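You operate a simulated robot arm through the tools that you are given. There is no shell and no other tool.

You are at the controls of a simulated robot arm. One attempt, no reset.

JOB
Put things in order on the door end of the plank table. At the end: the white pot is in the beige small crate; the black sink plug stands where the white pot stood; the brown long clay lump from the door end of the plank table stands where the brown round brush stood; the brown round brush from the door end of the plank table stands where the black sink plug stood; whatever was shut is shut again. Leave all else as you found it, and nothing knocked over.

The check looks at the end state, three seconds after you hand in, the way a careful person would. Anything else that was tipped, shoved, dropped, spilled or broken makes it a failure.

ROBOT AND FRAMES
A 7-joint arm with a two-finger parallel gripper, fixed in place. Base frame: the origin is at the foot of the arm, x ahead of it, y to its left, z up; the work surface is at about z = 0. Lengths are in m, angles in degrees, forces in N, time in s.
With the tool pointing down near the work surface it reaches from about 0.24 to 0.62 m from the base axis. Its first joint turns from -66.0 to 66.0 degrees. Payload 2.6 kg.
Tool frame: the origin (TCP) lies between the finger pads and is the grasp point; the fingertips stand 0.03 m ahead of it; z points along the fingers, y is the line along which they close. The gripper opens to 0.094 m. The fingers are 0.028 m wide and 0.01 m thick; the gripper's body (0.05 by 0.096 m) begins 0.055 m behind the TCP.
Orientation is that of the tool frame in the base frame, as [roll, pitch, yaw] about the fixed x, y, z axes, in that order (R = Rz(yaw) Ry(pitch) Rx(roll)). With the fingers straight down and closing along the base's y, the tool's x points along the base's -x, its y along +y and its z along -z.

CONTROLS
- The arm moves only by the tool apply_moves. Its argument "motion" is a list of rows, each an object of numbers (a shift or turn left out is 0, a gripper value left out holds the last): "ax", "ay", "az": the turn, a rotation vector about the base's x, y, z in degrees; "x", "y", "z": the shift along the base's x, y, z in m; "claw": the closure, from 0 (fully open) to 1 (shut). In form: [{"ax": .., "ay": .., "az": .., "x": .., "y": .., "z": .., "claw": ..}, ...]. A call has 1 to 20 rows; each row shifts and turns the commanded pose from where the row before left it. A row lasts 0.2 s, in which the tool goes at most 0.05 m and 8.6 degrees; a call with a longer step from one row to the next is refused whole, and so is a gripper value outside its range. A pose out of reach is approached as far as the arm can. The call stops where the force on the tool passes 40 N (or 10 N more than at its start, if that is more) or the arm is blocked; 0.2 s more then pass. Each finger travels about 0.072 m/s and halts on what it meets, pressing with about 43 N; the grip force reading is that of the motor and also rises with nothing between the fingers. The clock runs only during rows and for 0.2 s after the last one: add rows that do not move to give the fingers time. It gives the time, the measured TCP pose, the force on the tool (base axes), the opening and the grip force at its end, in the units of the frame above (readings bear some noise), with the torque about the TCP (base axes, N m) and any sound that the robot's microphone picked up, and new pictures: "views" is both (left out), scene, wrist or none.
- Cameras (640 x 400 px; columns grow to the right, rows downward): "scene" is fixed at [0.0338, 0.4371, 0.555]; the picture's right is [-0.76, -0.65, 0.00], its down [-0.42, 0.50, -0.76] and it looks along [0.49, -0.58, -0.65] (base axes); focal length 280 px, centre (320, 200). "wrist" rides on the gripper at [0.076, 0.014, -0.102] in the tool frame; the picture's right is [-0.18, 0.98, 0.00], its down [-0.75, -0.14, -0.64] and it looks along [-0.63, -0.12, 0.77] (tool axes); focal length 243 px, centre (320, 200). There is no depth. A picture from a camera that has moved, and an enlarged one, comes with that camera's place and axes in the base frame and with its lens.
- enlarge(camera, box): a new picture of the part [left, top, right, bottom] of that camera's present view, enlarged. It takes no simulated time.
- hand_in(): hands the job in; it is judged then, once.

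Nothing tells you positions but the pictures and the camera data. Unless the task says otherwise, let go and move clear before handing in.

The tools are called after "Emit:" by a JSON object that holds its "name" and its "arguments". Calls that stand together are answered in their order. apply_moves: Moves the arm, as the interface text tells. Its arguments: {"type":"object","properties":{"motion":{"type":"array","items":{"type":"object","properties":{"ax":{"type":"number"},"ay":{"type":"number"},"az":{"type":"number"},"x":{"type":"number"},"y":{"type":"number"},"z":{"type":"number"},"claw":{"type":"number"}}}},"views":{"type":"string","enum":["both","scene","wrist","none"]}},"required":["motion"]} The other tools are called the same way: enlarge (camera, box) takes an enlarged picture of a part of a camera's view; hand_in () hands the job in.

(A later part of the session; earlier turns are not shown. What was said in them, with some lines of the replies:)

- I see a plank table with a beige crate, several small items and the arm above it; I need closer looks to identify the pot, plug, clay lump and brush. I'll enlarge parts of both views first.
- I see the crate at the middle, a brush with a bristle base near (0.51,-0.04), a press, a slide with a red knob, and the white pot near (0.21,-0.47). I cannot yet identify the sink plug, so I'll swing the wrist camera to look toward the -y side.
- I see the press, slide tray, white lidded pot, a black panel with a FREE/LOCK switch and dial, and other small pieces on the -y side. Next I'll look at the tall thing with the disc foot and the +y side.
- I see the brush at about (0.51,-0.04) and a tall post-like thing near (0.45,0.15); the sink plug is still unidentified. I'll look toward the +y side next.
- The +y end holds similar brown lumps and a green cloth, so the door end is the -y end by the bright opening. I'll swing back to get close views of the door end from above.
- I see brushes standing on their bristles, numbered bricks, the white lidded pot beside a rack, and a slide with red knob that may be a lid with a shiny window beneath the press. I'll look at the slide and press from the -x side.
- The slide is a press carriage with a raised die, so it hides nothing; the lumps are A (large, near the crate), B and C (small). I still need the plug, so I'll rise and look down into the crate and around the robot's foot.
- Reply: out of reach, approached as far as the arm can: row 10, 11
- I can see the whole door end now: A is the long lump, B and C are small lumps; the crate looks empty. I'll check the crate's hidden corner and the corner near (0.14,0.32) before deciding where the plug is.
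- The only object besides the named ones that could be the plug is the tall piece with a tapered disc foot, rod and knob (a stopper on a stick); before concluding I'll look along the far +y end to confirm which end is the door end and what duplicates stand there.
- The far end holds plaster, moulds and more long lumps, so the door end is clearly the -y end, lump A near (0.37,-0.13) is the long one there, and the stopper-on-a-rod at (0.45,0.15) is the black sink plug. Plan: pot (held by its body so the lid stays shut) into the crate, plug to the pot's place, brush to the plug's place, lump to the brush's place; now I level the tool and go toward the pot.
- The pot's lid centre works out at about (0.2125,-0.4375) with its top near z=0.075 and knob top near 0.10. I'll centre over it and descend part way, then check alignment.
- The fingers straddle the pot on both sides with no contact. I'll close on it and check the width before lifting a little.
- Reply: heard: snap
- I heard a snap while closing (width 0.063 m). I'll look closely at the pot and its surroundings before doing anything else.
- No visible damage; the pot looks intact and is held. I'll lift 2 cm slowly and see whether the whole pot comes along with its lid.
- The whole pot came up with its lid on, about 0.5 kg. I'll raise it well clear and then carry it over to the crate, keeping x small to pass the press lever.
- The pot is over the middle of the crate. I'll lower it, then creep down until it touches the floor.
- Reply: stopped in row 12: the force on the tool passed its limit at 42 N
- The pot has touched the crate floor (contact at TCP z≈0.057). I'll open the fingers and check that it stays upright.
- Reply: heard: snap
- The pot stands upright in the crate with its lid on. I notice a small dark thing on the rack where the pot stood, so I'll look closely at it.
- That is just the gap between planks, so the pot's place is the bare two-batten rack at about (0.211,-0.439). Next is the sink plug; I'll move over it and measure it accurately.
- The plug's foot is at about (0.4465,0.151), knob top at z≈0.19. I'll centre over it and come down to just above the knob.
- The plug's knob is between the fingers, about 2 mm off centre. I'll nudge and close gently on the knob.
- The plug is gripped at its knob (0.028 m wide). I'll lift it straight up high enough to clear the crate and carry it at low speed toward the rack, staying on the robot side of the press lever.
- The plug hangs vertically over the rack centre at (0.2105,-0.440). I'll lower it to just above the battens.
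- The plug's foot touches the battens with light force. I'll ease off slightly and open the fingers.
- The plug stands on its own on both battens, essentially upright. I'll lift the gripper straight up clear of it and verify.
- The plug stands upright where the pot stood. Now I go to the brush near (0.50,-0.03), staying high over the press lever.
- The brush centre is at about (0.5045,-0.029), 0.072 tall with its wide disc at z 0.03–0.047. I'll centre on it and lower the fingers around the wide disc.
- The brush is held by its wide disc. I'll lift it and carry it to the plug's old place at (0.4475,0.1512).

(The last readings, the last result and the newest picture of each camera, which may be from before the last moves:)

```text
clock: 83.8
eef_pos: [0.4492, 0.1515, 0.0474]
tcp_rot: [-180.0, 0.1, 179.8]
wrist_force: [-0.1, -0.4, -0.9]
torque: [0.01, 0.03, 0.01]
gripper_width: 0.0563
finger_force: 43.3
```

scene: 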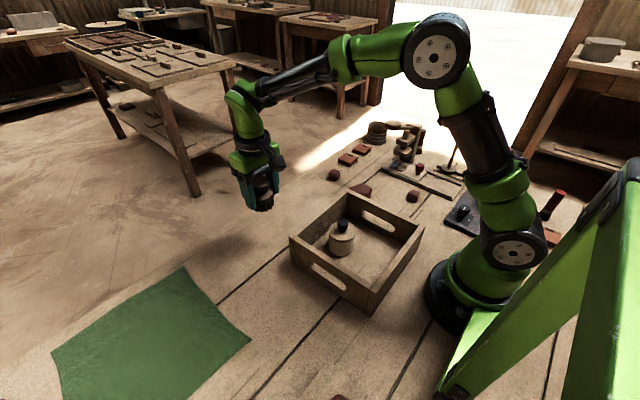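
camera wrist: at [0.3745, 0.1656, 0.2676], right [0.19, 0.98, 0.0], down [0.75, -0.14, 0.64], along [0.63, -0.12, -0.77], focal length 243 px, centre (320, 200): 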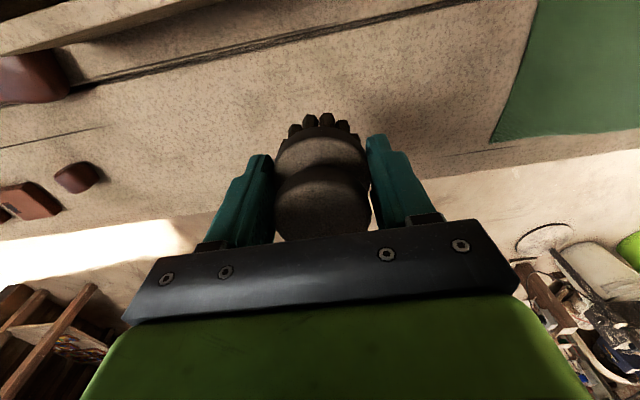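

Emit:
{"name": "apply_moves", "arguments": {"motion": [{"x": -0.001, "z": -0.001}, {"z": -0.001}, {}], "views": "none"}}

Emit:
{"name": "apply_moves", "arguments": {"motion": [{"z": -0.001}, {}], "views": "scene"}}

Emit:
{"name": "enlarge", "arguments": {"camera": "scene", "box": [220, 160, 320, 260]}}

```text
clock: 84.6
eef_pos: [0.4474, 0.1517, 0.0463]
tcp_rot: [180.0, 0.0, 179.9]
wrist_force: [0.5, 0.1, -1.3]
torque: [0.02, 0.01, 0.01]
gripper_width: 0.0562
finger_force: 42.7
```

```text
clock: 85.2
eef_pos: [0.4475, 0.152, 0.0465]
tcp_rot: [179.9, 0.0, 180.0]
wrist_force: [-1.7, 0.0, 1.9]
torque: [-0.03, 0.05, -0.04]
gripper_width: 0.0561
finger_force: 43.0
```

scene: 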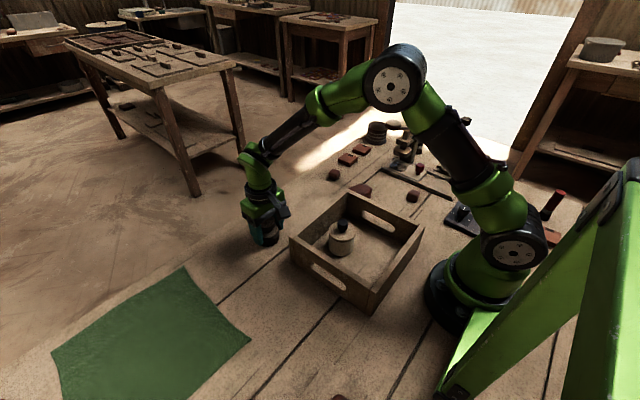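

```text
4.00 times, centred on (270, 210) of scene
camera zoom: at [0.0338, 0.4371, 0.5551], right [-0.76, -0.65, 0.0], down [-0.42, 0.5, -0.76], along [0.49, -0.58, -0.65], focal length 1122 px, centre (520, 160)
```

zoom: 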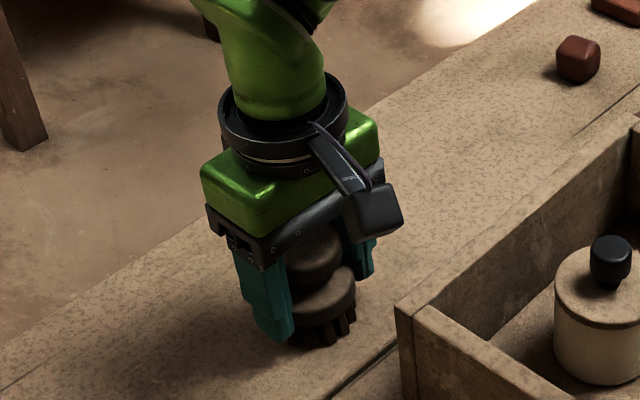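

The brush touches the table at (0.4475,0.152). I'll release and rise.

Emit:
{"name": "apply_moves", "arguments": {"motion": [{"claw": 0.35}, {"claw": 0.2}, {"claw": 0.0}, {"claw": 0.0}, {"z": 0.01}, {"z": 0.02}, {"z": 0.03}, {"z": 0.04}, {"z": 0.04}, {"z": 0.04}, {"z": 0.03}], "views": "both"}}

Emit:
{"name": "enlarge", "arguments": {"camera": "scene", "box": [220, 160, 320, 260]}}

Emit:
{"name": "enlarge", "arguments": {"camera": "wrist", "box": [220, 40, 420, 240]}}

```text
clock: 87.6
eef_pos: [0.4462, 0.1509, 0.2577]
tcp_rot: [180.0, 0.0, 179.9]
wrist_force: [0.1, -1.0, -0.2]
torque: [0.04, 0.01, -0.01]
gripper_width: 0.0939
finger_force: 0.1
camera wrist: at [0.3706, 0.1656, 0.3599], right [0.19, 0.98, 0.0], down [0.75, -0.14, 0.64], along [0.63, -0.12, -0.77], focal length 243 px, centre (320, 200)
```

scene: 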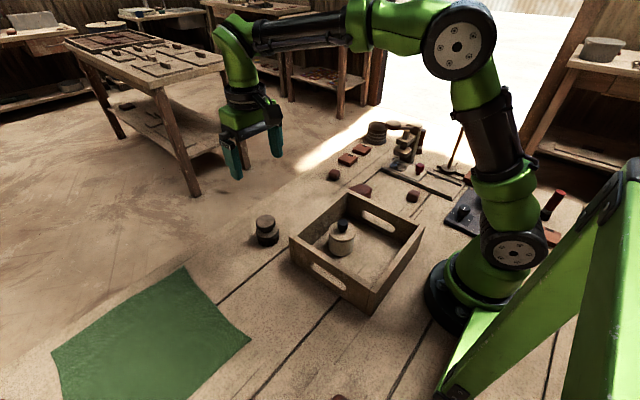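
wrist: 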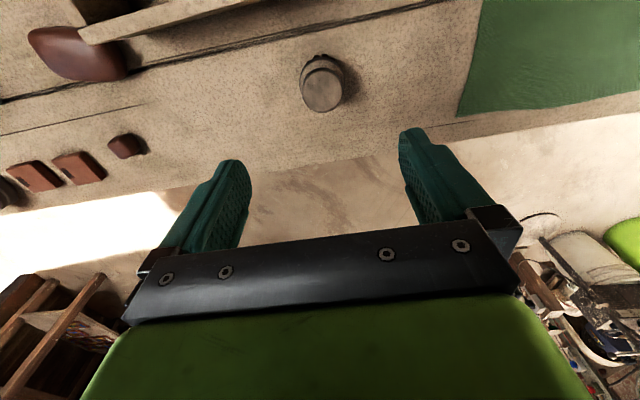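

```text
4.00 times, centred on (270, 210) of scene
camera zoom: at [0.0338, 0.4371, 0.555], right [-0.76, -0.65, 0.0], down [-0.42, 0.5, -0.76], along [0.49, -0.58, -0.65], focal length 1122 px, centre (520, 160)
```

zoom: 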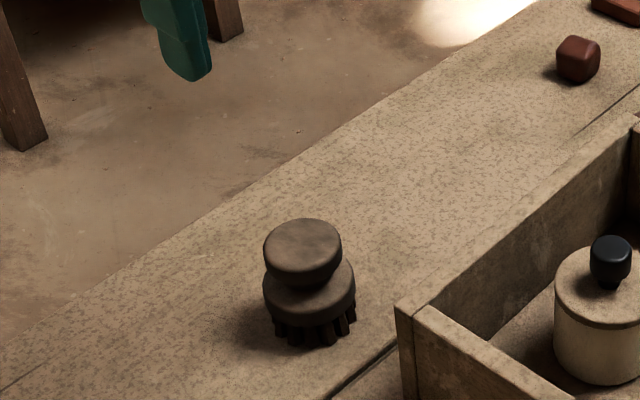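

```text
2.00 times, centred on (320, 140) of wrist
camera zoom: at [0.3706, 0.1656, 0.3599], right [0.19, 0.98, 0.0], down [0.75, -0.14, 0.64], along [0.63, -0.12, -0.77], focal length 485 px, centre (320, 320)
```

zoom: 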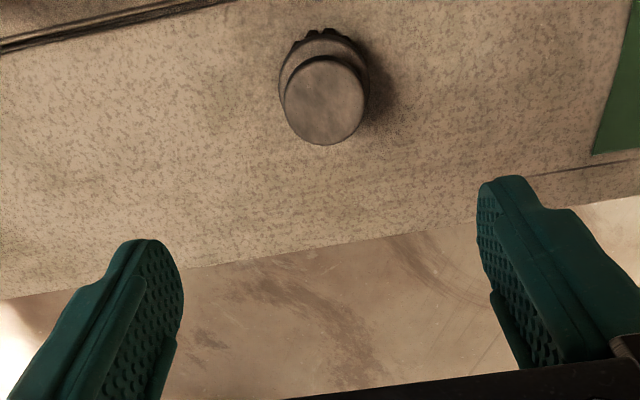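

The brush stands at the plug's old place. Next is the long lump A near (0.37,-0.13), whose long side runs along y, so I'll turn the gripper to close along x (camera on the crate side, away from the press lever).

Emit:
{"name": "apply_moves", "arguments": {"motion": [{"az": -8.18, "x": -0.007, "y": -0.025, "z": 0.004}, {"az": -8.18, "x": -0.007, "y": -0.025, "z": 0.004}, {"az": -8.18, "x": -0.007, "y": -0.025, "z": 0.004}, {"az": -8.18, "x": -0.007, "y": -0.025, "z": 0.004}, {"az": -8.18, "x": -0.007, "y": -0.025, "z": 0.004}, {"az": -8.18, "x": -0.007, "y": -0.025, "z": 0.004}, {"az": -8.18, "x": -0.007, "y": -0.025, "z": 0.004}, {"az": -8.18, "x": -0.007, "y": -0.025, "z": 0.004}, {"az": -8.18, "x": -0.007, "y": -0.025, "z": 0.004}, {"az": -8.18, "x": -0.007, "y": -0.025, "z": 0.004}, {"az": -8.18, "x": -0.007, "y": -0.025, "z": 0.004}, {}], "views": "both"}}

Emit:
{"name": "enlarge", "arguments": {"camera": "wrist", "box": [220, 20, 420, 220]}}

```text
clock: 90.2
eef_pos: [0.3679, -0.1212, 0.2993]
tcp_rot: [179.9, -0.1, 89.7]
wrist_force: [0.1, 0.0, 0.4]
torque: [-0.01, 0.01, -0.02]
gripper_width: 0.0941
finger_force: 0.0
camera wrist: at [0.3837, -0.0444, 0.4014], right [0.98, -0.19, 0.0], down [-0.14, -0.75, 0.64], along [-0.12, -0.63, -0.77], focal length 243 px, centre (320, 200)
```

scene: 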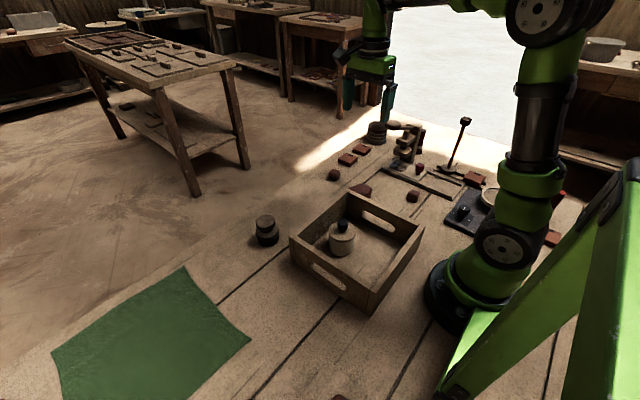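
wrist: 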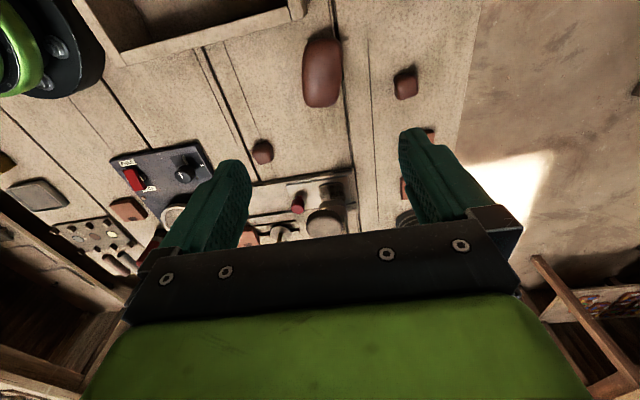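

```text
2.00 times, centred on (320, 120) of wrist
camera zoom: at [0.3837, -0.0444, 0.4014], right [0.98, -0.19, 0.0], down [-0.14, -0.75, 0.64], along [-0.12, -0.63, -0.77], focal length 485 px, centre (320, 360)
```

zoom: 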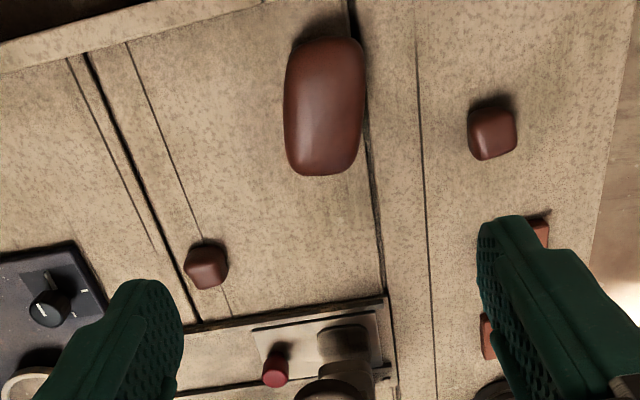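

Lump A is centred at about (0.370,-0.130), roughly 0.09 by 0.057 m, its long axis about 13° off the y direction. I'll turn the fingers to match and come down over it.

Emit:
{"name": "apply_moves", "arguments": {"motion": [{"az": -6.5, "x": 0.0024, "y": -0.009, "z": -0.03}, {"az": -6.5, "z": -0.04}, {"z": -0.04}, {"z": -0.03}, {}], "views": "both"}}

Emit:
{"name": "enlarge", "arguments": {"camera": "wrist", "box": [200, 20, 440, 240]}}

Emit:
{"name": "enlarge", "arguments": {"camera": "scene", "box": [310, 90, 450, 220]}}

```text
clock: 91.4
eef_pos: [0.3751, -0.1345, 0.1606]
tcp_rot: [-180.0, 0.1, 76.9]
wrist_force: [0.7, -0.6, 1.0]
torque: [-0.02, -0.06, -0.03]
gripper_width: 0.0942
finger_force: 0.1
camera wrist: at [0.4071, -0.0624, 0.2632], right [0.92, -0.4, 0.0], down [-0.31, -0.7, 0.64], along [-0.26, -0.59, -0.77], focal length 243 px, centre (320, 200)
```

scene: 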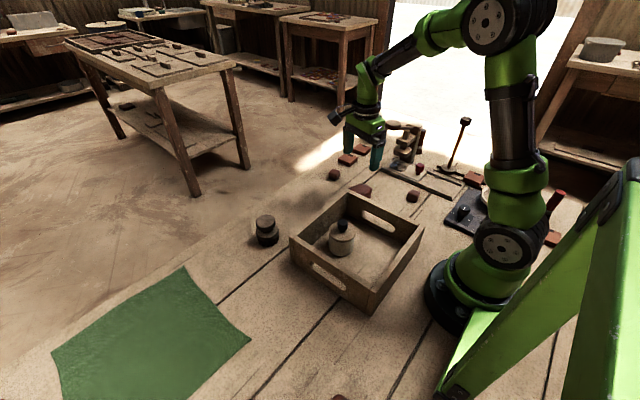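
wrist: 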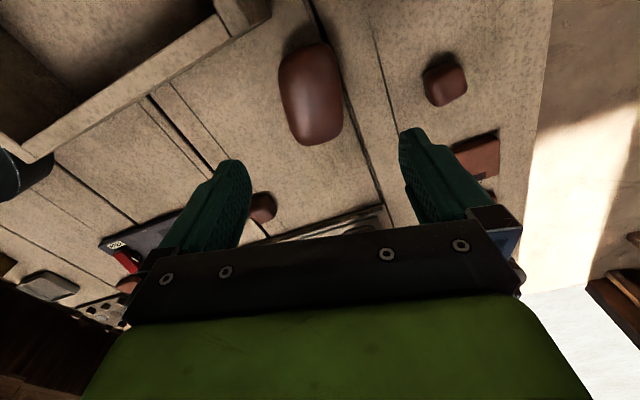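

```text
1.82 times, centred on (320, 130) of wrist
camera zoom: at [0.4071, -0.0624, 0.2632], right [0.92, -0.4, 0.0], down [-0.31, -0.7, 0.64], along [-0.26, -0.59, -0.77], focal length 441 px, centre (320, 327)
```

zoom: 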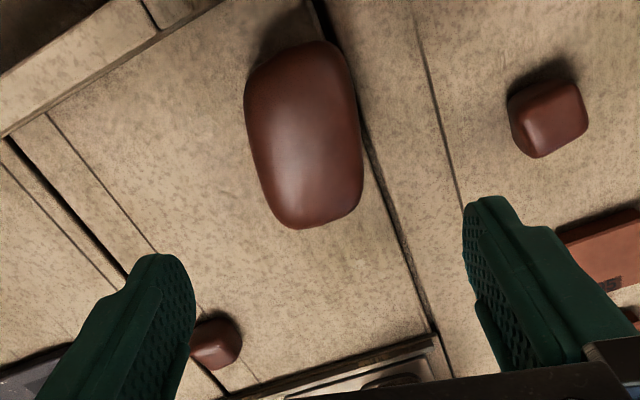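

```text
3.08 times, centred on (380, 155) of scene
camera zoom: at [0.0338, 0.4371, 0.555], right [-0.76, -0.65, 0.0], down [-0.42, 0.5, -0.76], along [0.49, -0.58, -0.65], focal length 863 px, centre (135, 338)
```

zoom: 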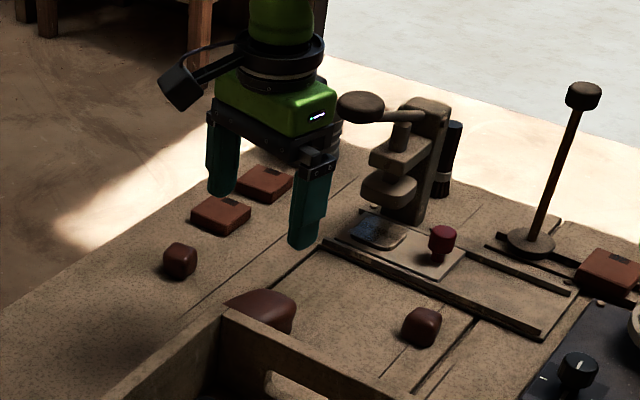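

Emit:
{"name": "apply_moves", "arguments": {"motion": [{"x": -0.0055, "y": 0.002, "z": -0.03}, {"z": -0.03}, {"z": -0.03}, {"z": -0.02}, {"z": -0.012}, {}], "views": "both"}}

Emit:
{"name": "enlarge", "arguments": {"camera": "wrist", "box": [200, 60, 440, 260]}}

Emit:
{"name": "enlarge", "arguments": {"camera": "scene", "box": [310, 90, 450, 220]}}

```text
clock: 92.8
eef_pos: [0.3662, -0.1329, 0.0374]
tcp_rot: [180.0, -0.1, 76.9]
wrist_force: [0.1, 0.1, 1.2]
torque: [0.02, 0.0, -0.03]
gripper_width: 0.094
finger_force: 0.1
camera wrist: at [0.398, -0.0608, 0.1401], right [0.92, -0.4, 0.0], down [-0.31, -0.7, 0.64], along [-0.26, -0.59, -0.77], focal length 243 px, centre (320, 200)
```

scene: 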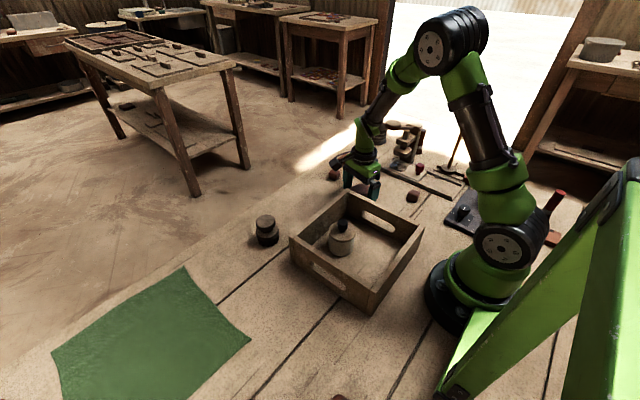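
wrist: 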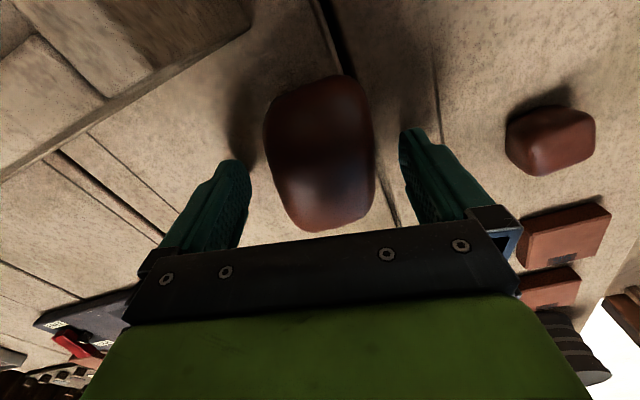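

```text
2.00 times, centred on (320, 160) of wrist
camera zoom: at [0.398, -0.0608, 0.1401], right [0.92, -0.4, 0.0], down [-0.31, -0.7, 0.64], along [-0.26, -0.59, -0.77], focal length 485 px, centre (320, 280)
```

zoom: 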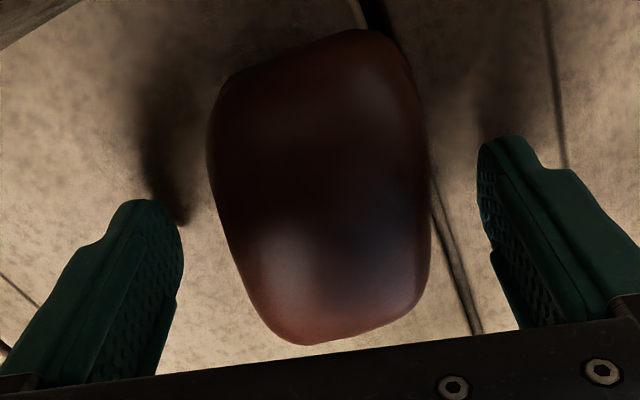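

```text
3.08 times, centred on (380, 155) of scene
camera zoom: at [0.0338, 0.4371, 0.555], right [-0.76, -0.65, 0.0], down [-0.42, 0.5, -0.76], along [0.49, -0.58, -0.65], focal length 863 px, centre (135, 338)
```

zoom: 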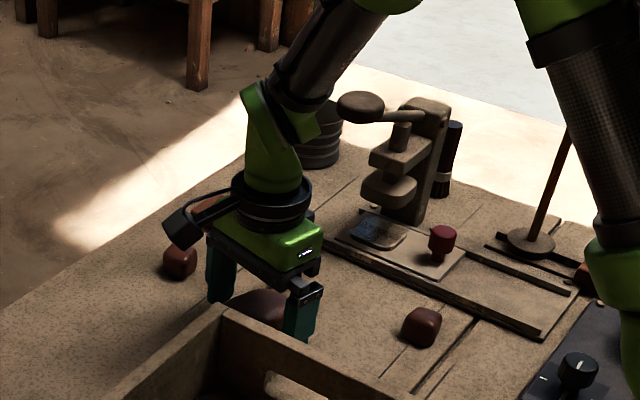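

The fingers straddle the lump evenly. I'll close on it.

Emit:
{"name": "apply_moves", "arguments": {"motion": [{"claw": 0.2}, {"claw": 0.35}, {"claw": 0.5}, {"claw": 0.6}, {"claw": 0.6}, {"claw": 0.6}], "views": "both"}}

Emit:
{"name": "enlarge", "arguments": {"camera": "wrist", "box": [200, 60, 440, 260]}}

```text
clock: 94.2
eef_pos: [0.3664, -0.1335, 0.0382]
tcp_rot: [179.9, 0.0, 76.9]
wrist_force: [0.9, -0.1, 1.7]
torque: [-0.06, -0.21, 0.02]
gripper_width: 0.0568
finger_force: 43.6
camera wrist: at [0.3982, -0.0608, 0.1407], right [0.92, -0.4, 0.0], down [-0.31, -0.7, 0.64], along [-0.26, -0.59, -0.77], focal length 243 px, centre (320, 200)
```

scene: 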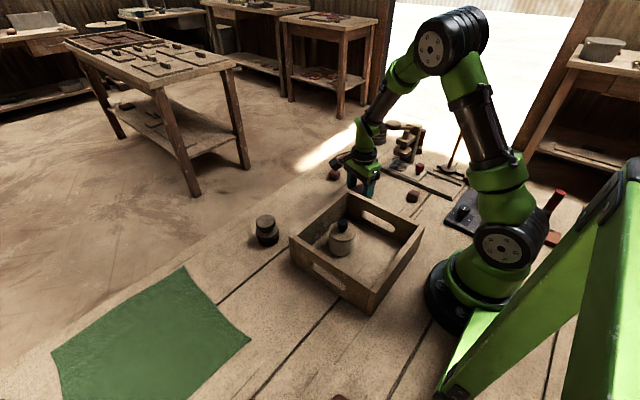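
wrist: 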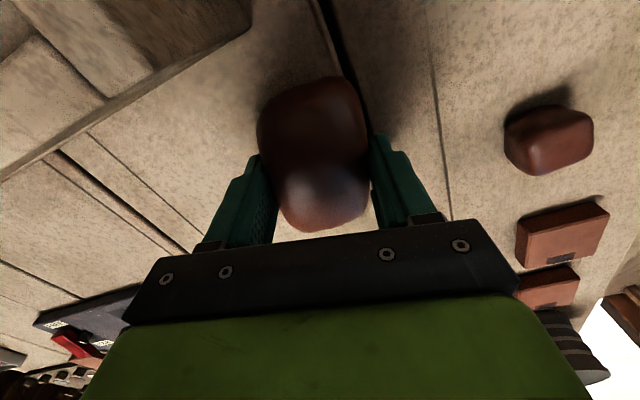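

```text
2.00 times, centred on (320, 160) of wrist
camera zoom: at [0.3982, -0.0608, 0.1407], right [0.92, -0.4, 0.0], down [-0.31, -0.7, 0.64], along [-0.26, -0.59, -0.77], focal length 485 px, centre (320, 280)
```

zoom: 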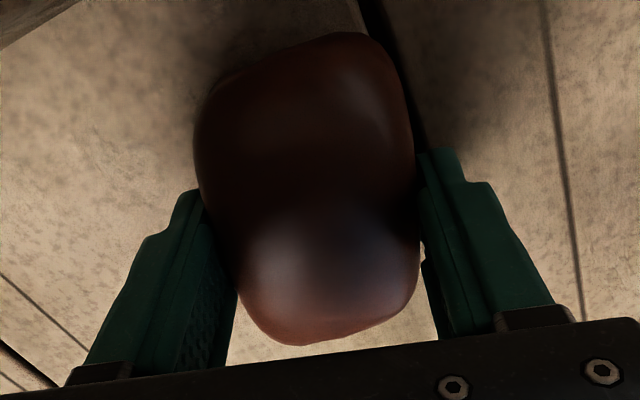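

The lump is held (0.057 m). I'll lift it and carry it to the brush's old place at (0.5045,-0.0287).

Emit:
{"name": "apply_moves", "arguments": {"motion": [{"z": 0.005}, {"z": 0.015}, {"z": 0.025}, {"z": 0.03}, {"z": 0.025}, {"z": 0.01}, {"x": 0.012, "y": 0.009}, {"x": 0.024, "y": 0.018}, {"x": 0.028, "y": 0.0215}, {"x": 0.028, "y": 0.0215}, {"x": 0.024, "y": 0.018}, {"x": 0.015, "y": 0.011}, {"x": 0.007, "y": 0.0055}, {}, {}], "views": "both"}}

Emit:
{"name": "enlarge", "arguments": {"camera": "wrist", "box": [200, 60, 440, 260]}}

```text
clock: 97.4
eef_pos: [0.5061, -0.0267, 0.148]
tcp_rot: [-180.0, -0.1, 77.0]
wrist_force: [-0.1, -0.4, -2.9]
torque: [0.01, 0.02, 0.01]
gripper_width: 0.0568
finger_force: 42.9
camera wrist: at [0.5372, 0.0456, 0.2498], right [0.92, -0.4, 0.0], down [-0.31, -0.7, 0.64], along [-0.26, -0.59, -0.77], focal length 243 px, centre (320, 200)
```

scene: 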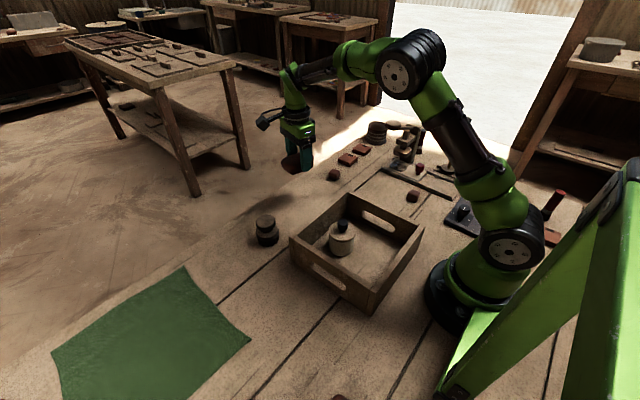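
wrist: 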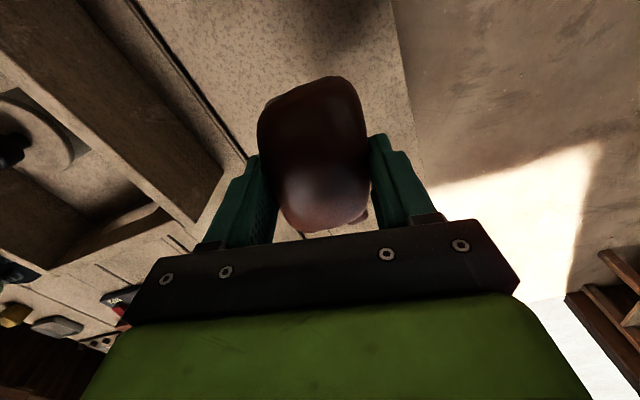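

```text
2.00 times, centred on (320, 160) of wrist
camera zoom: at [0.5372, 0.0456, 0.2498], right [0.92, -0.4, 0.0], down [-0.31, -0.7, 0.64], along [-0.26, -0.59, -0.77], focal length 485 px, centre (320, 280)
```

zoom: 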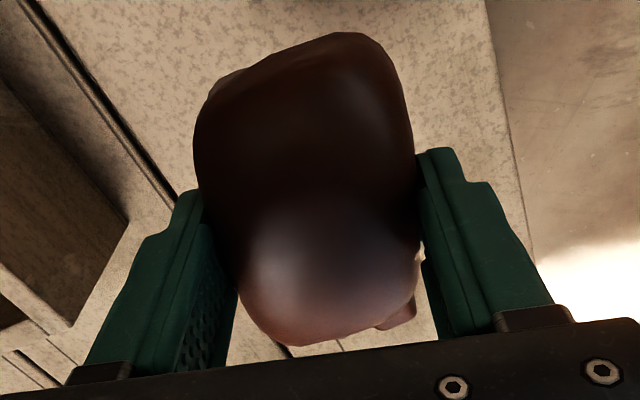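

Emit:
{"name": "apply_moves", "arguments": {"motion": [{"x": -0.0012, "y": -0.0015, "z": -0.015}, {"z": -0.025}, {"z": -0.025}, {"z": -0.02}, {"z": -0.012}, {"z": -0.005}, {}], "views": "none"}}

Emit:
{"name": "apply_moves", "arguments": {"motion": [{"z": -0.002}, {"z": -0.002}, {"z": -0.001}, {}], "views": "none"}}

```text
clock: 99.0
eef_pos: [0.5039, -0.0288, 0.0463]
tcp_rot: [-180.0, 0.0, 76.8]
wrist_force: [0.3, 0.4, -2.8]
torque: [-0.05, -0.02, 0.0]
gripper_width: 0.0566
finger_force: 42.9
```

```text
clock: 100.0
eef_pos: [0.5045, -0.0284, 0.0408]
tcp_rot: [180.0, 0.0, 77.0]
wrist_force: [-0.7, -0.6, -4.0]
torque: [-0.01, -0.02, -0.01]
gripper_width: 0.0569
finger_force: 42.7
```

Emit:
{"name": "apply_moves", "arguments": {"motion": [{"z": -0.001}, {"z": -0.001}, {}], "views": "none"}}

Emit:
{"name": "apply_moves", "arguments": {"motion": [{"z": -0.001}, {}], "views": "wrist"}}

```text
clock: 100.8
eef_pos: [0.5029, -0.0274, 0.0393]
tcp_rot: [-179.9, 0.0, 76.9]
wrist_force: [0.1, 1.0, -2.6]
torque: [-0.02, 0.0, 0.0]
gripper_width: 0.0568
finger_force: 43.4
```

```text
clock: 101.4
eef_pos: [0.504, -0.0269, 0.0396]
tcp_rot: [180.0, 0.0, 76.8]
wrist_force: [-3.8, 0.4, 9.3]
torque: [-0.13, -0.01, -0.05]
gripper_width: 0.0566
finger_force: 43.1
camera wrist: at [0.5358, 0.0448, 0.1411], right [0.92, -0.4, 0.0], down [-0.31, -0.7, 0.64], along [-0.26, -0.59, -0.77], focal length 243 px, centre (320, 200)
```

wrist: 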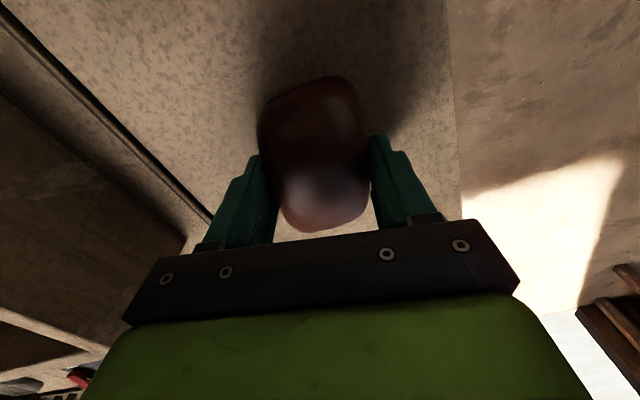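

The lump is on the table (contact force 9 N). I'll release it and rise.

Emit:
{"name": "apply_moves", "arguments": {"motion": [{"claw": 0.35}, {"claw": 0.2}, {"claw": 0.0}, {"claw": 0.0}, {"z": 0.01}, {"z": 0.02}, {"z": 0.03}, {"z": 0.04}, {"z": 0.04}, {"z": 0.04}, {"z": 0.04}, {"z": 0.03}], "views": "both"}}

Emit:
{"name": "enlarge", "arguments": {"camera": "scene", "box": [230, 150, 390, 260]}}

Emit:
{"name": "enlarge", "arguments": {"camera": "wrist", "box": [200, 20, 440, 240]}}

```text
clock: 104.0
eef_pos: [0.5036, -0.0273, 0.2868]
tcp_rot: [180.0, 0.0, 76.8]
wrist_force: [0.0, -0.4, -0.2]
torque: [0.0, -0.02, 0.0]
gripper_width: 0.0941
finger_force: 0.1
camera wrist: at [0.5354, 0.0435, 0.389], right [0.92, -0.4, 0.0], down [-0.31, -0.7, 0.64], along [-0.26, -0.59, -0.77], focal length 243 px, centre (320, 200)
```

scene: 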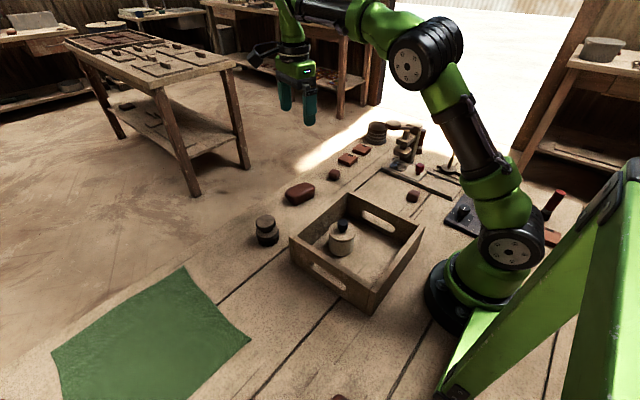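
wrist: 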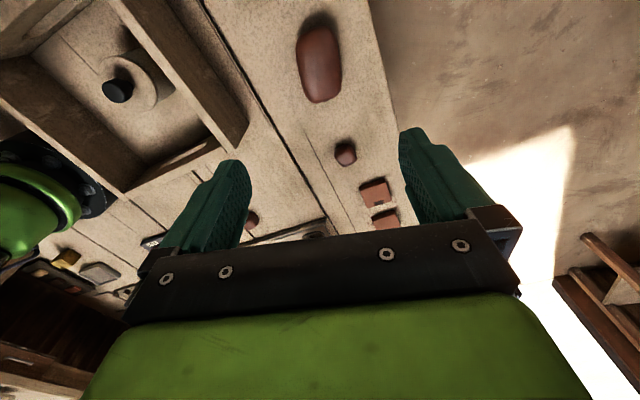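

```text
3.64 times, centred on (310, 205) of scene
camera zoom: at [0.0338, 0.4371, 0.555], right [-0.76, -0.65, 0.0], down [-0.42, 0.5, -0.76], along [0.49, -0.58, -0.65], focal length 1020 px, centre (356, 182)
```

zoom: 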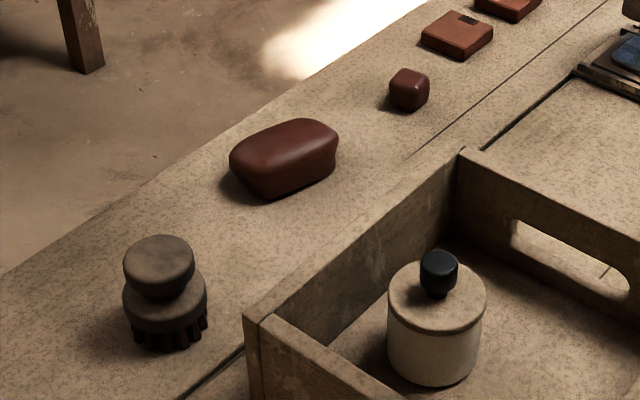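

```text
1.82 times, centred on (320, 130) of wrist
camera zoom: at [0.5354, 0.0435, 0.389], right [0.92, -0.4, 0.0], down [-0.31, -0.7, 0.64], along [-0.26, -0.59, -0.77], focal length 441 px, centre (320, 327)
```

zoom: 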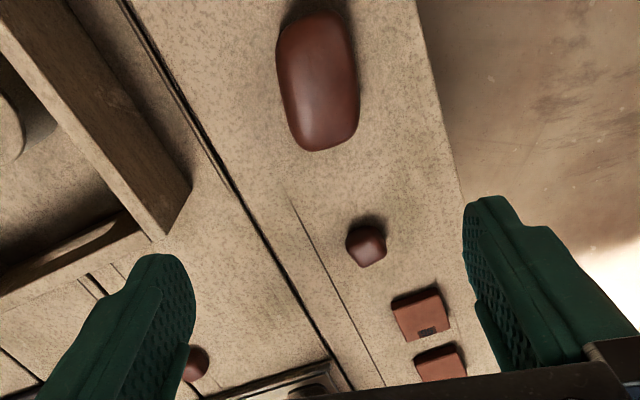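

All four items look placed. I'll inspect the pot's lid in the crate and the rest of the table carefully before handing in.

Emit:
{"name": "enlarge", "arguments": {"camera": "scene", "box": [322, 210, 362, 262]}}

Emit:
{"name": "enlarge", "arguments": {"camera": "scene", "box": [370, 110, 500, 210]}}

Emit:
{"name": "enlarge", "arguments": {"camera": "scene", "box": [240, 170, 440, 330]}}

```text
7.69 times, centred on (342, 236) of scene
camera zoom: at [0.0338, 0.4371, 0.555], right [-0.76, -0.65, 0.0], down [-0.42, 0.5, -0.76], along [0.49, -0.58, -0.65], focal length 2157 px, centre (151, -77)
```

zoom: 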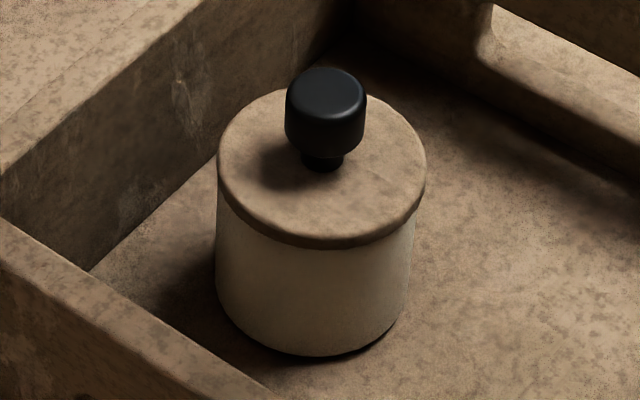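

```text
4.00 times, centred on (435, 160) of scene
camera zoom: at [0.0338, 0.4371, 0.555], right [-0.76, -0.65, 0.0], down [-0.42, 0.5, -0.76], along [0.49, -0.58, -0.65], focal length 1122 px, centre (-140, 360)
```

zoom: 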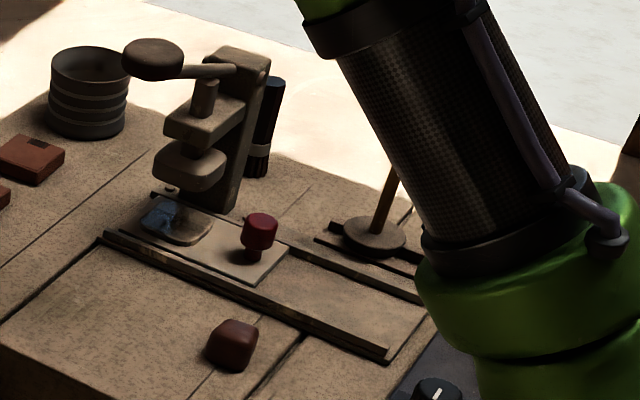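

```text
2.50 times, centred on (340, 250) of scene
camera zoom: at [0.0338, 0.4371, 0.555], right [-0.76, -0.65, 0.0], down [-0.42, 0.5, -0.76], along [0.49, -0.58, -0.65], focal length 701 px, centre (270, 75)
```

zoom: 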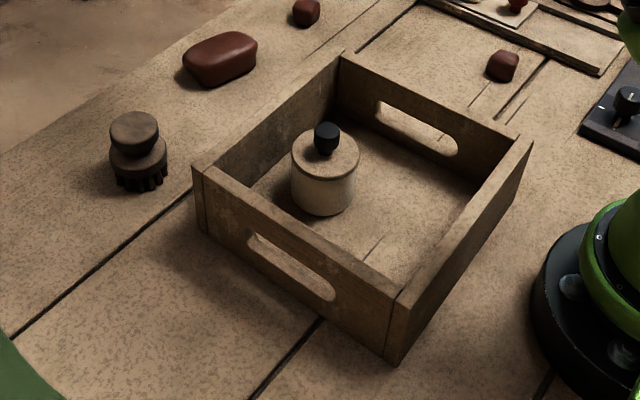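

Everything looks in order: lid on, crate unmoved, brush and lump placed. I'll retreat to the starting pose, which also clears the view to confirm the plug is still upright.

Emit:
{"name": "apply_moves", "arguments": {"motion": [{"az": 8.5, "x": -0.008, "y": -0.009, "z": 0.004}, {"az": 8.5, "x": -0.008, "y": -0.009, "z": 0.004}, {"az": 8.5, "x": -0.008, "y": -0.009, "z": 0.004}, {"az": 8.5, "x": -0.008, "y": -0.009, "z": 0.004}, {"az": 8.5, "x": -0.008, "y": -0.009, "z": 0.004}, {"az": 8.5, "x": -0.008, "y": -0.009, "z": 0.004}, {"az": 8.5, "x": -0.008, "y": -0.009, "z": 0.004}, {"az": 8.5, "x": -0.008, "y": -0.009, "z": 0.004}, {"az": 8.5, "x": -0.008, "y": -0.009, "z": 0.004}, {"az": 8.5, "x": -0.008, "y": -0.009, "z": 0.004}, {"az": 8.5, "x": -0.008, "y": -0.009, "z": 0.004}, {"az": 8.5, "x": -0.008, "y": -0.009, "z": 0.004}, {}], "views": "both"}}

Emit:
{"name": "enlarge", "arguments": {"camera": "scene", "box": [350, 100, 510, 210]}}

Emit:
{"name": "enlarge", "arguments": {"camera": "scene", "box": [230, 150, 440, 330]}}

```text
clock: 106.8
eef_pos: [0.4075, -0.1376, 0.3345]
tcp_rot: [-180.0, 0.0, 179.1]
wrist_force: [0.8, 0.5, -0.8]
torque: [-0.01, -0.01, 0.03]
gripper_width: 0.0938
finger_force: 0.1
camera wrist: at [0.3325, -0.1207, 0.4379], right [0.2, 0.98, 0.0], down [0.75, -0.15, 0.64], along [0.63, -0.13, -0.77], focal length 243 px, centre (320, 200)
```

scene: 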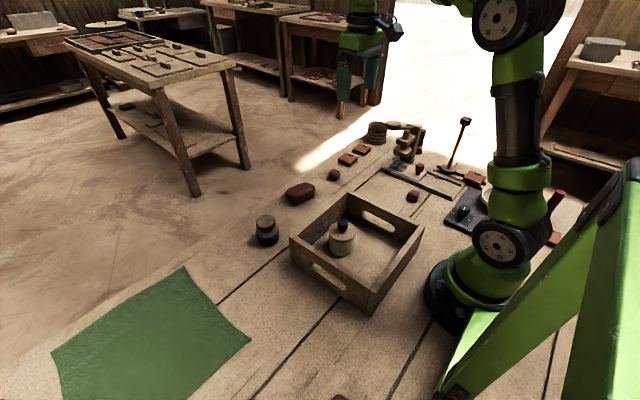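
wrist: 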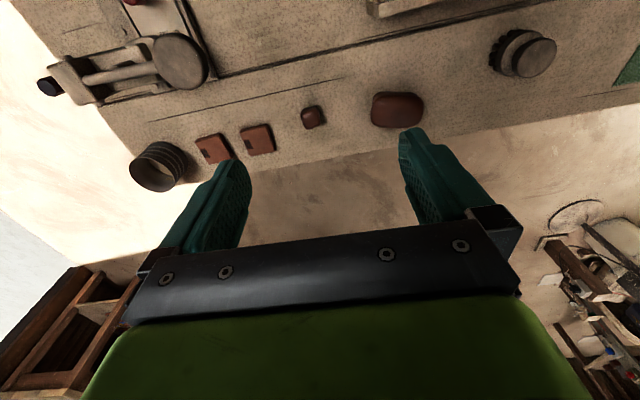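

```text
3.64 times, centred on (430, 155) of scene
camera zoom: at [0.0338, 0.4371, 0.555], right [-0.76, -0.65, 0.0], down [-0.42, 0.5, -0.76], along [0.49, -0.58, -0.65], focal length 1020 px, centre (-80, 364)
```

zoom: 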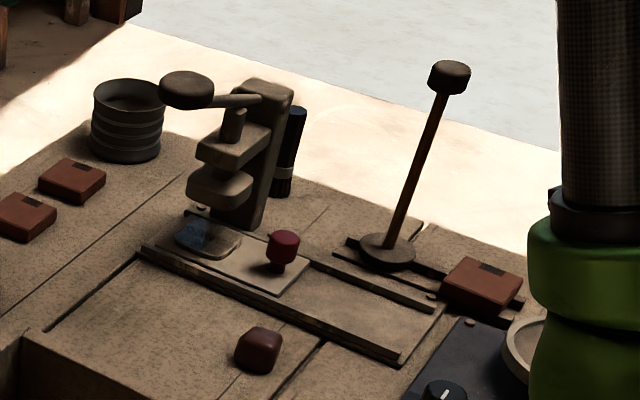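

```text
2.22 times, centred on (335, 240) of scene
camera zoom: at [0.0338, 0.4371, 0.555], right [-0.76, -0.65, 0.0], down [-0.42, 0.5, -0.76], along [0.49, -0.58, -0.65], focal length 623 px, centre (287, 111)
```

zoom: 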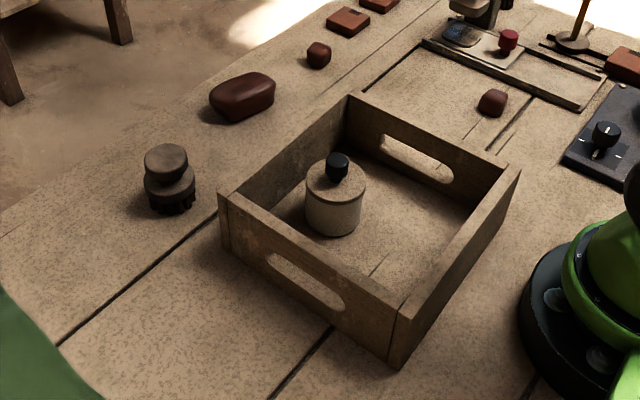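

The plug stands upright on the rack where the pot was, and the brush stands where the plug was. The lump lies where the brush was, and the pot is in the crate with its lid on. Nothing else has moved and the gripper is open and clear, so I'm handing in.

Emit:
{"name": "hand_in", "arguments": {}}

```text
The job is handed in.
```

I've handed the job in, and as far as the pictures show, all four things are where you asked. I don't have the judge's result.

- **White pot:** it stands upright in the beige crate with its lid still on. I carried it by the body so the lid stayed shut.
- **Black sink plug:** it stands upright on the two wooden strips where the pot stood.
- **Brown round brush:** it stands where the sink plug stood.
- **Brown long clay lump:** the one from the door end lies where the brush stood.

Two things could still count against this:

- **Identifying the plug:** nothing was labelled. I took the tall piece with a tapered foot, thin rod and dark knob to be the black sink plug, because no other object within reach fit the description.
- **Snap sound:** the microphone picked up a snap when the fingers closed on the pot and another when they let go. I looked closely and saw no crack, and the lid looks seated as before.

I saw nothing else moved or knocked over, and the gripper was open and clear of the table when I handed in.
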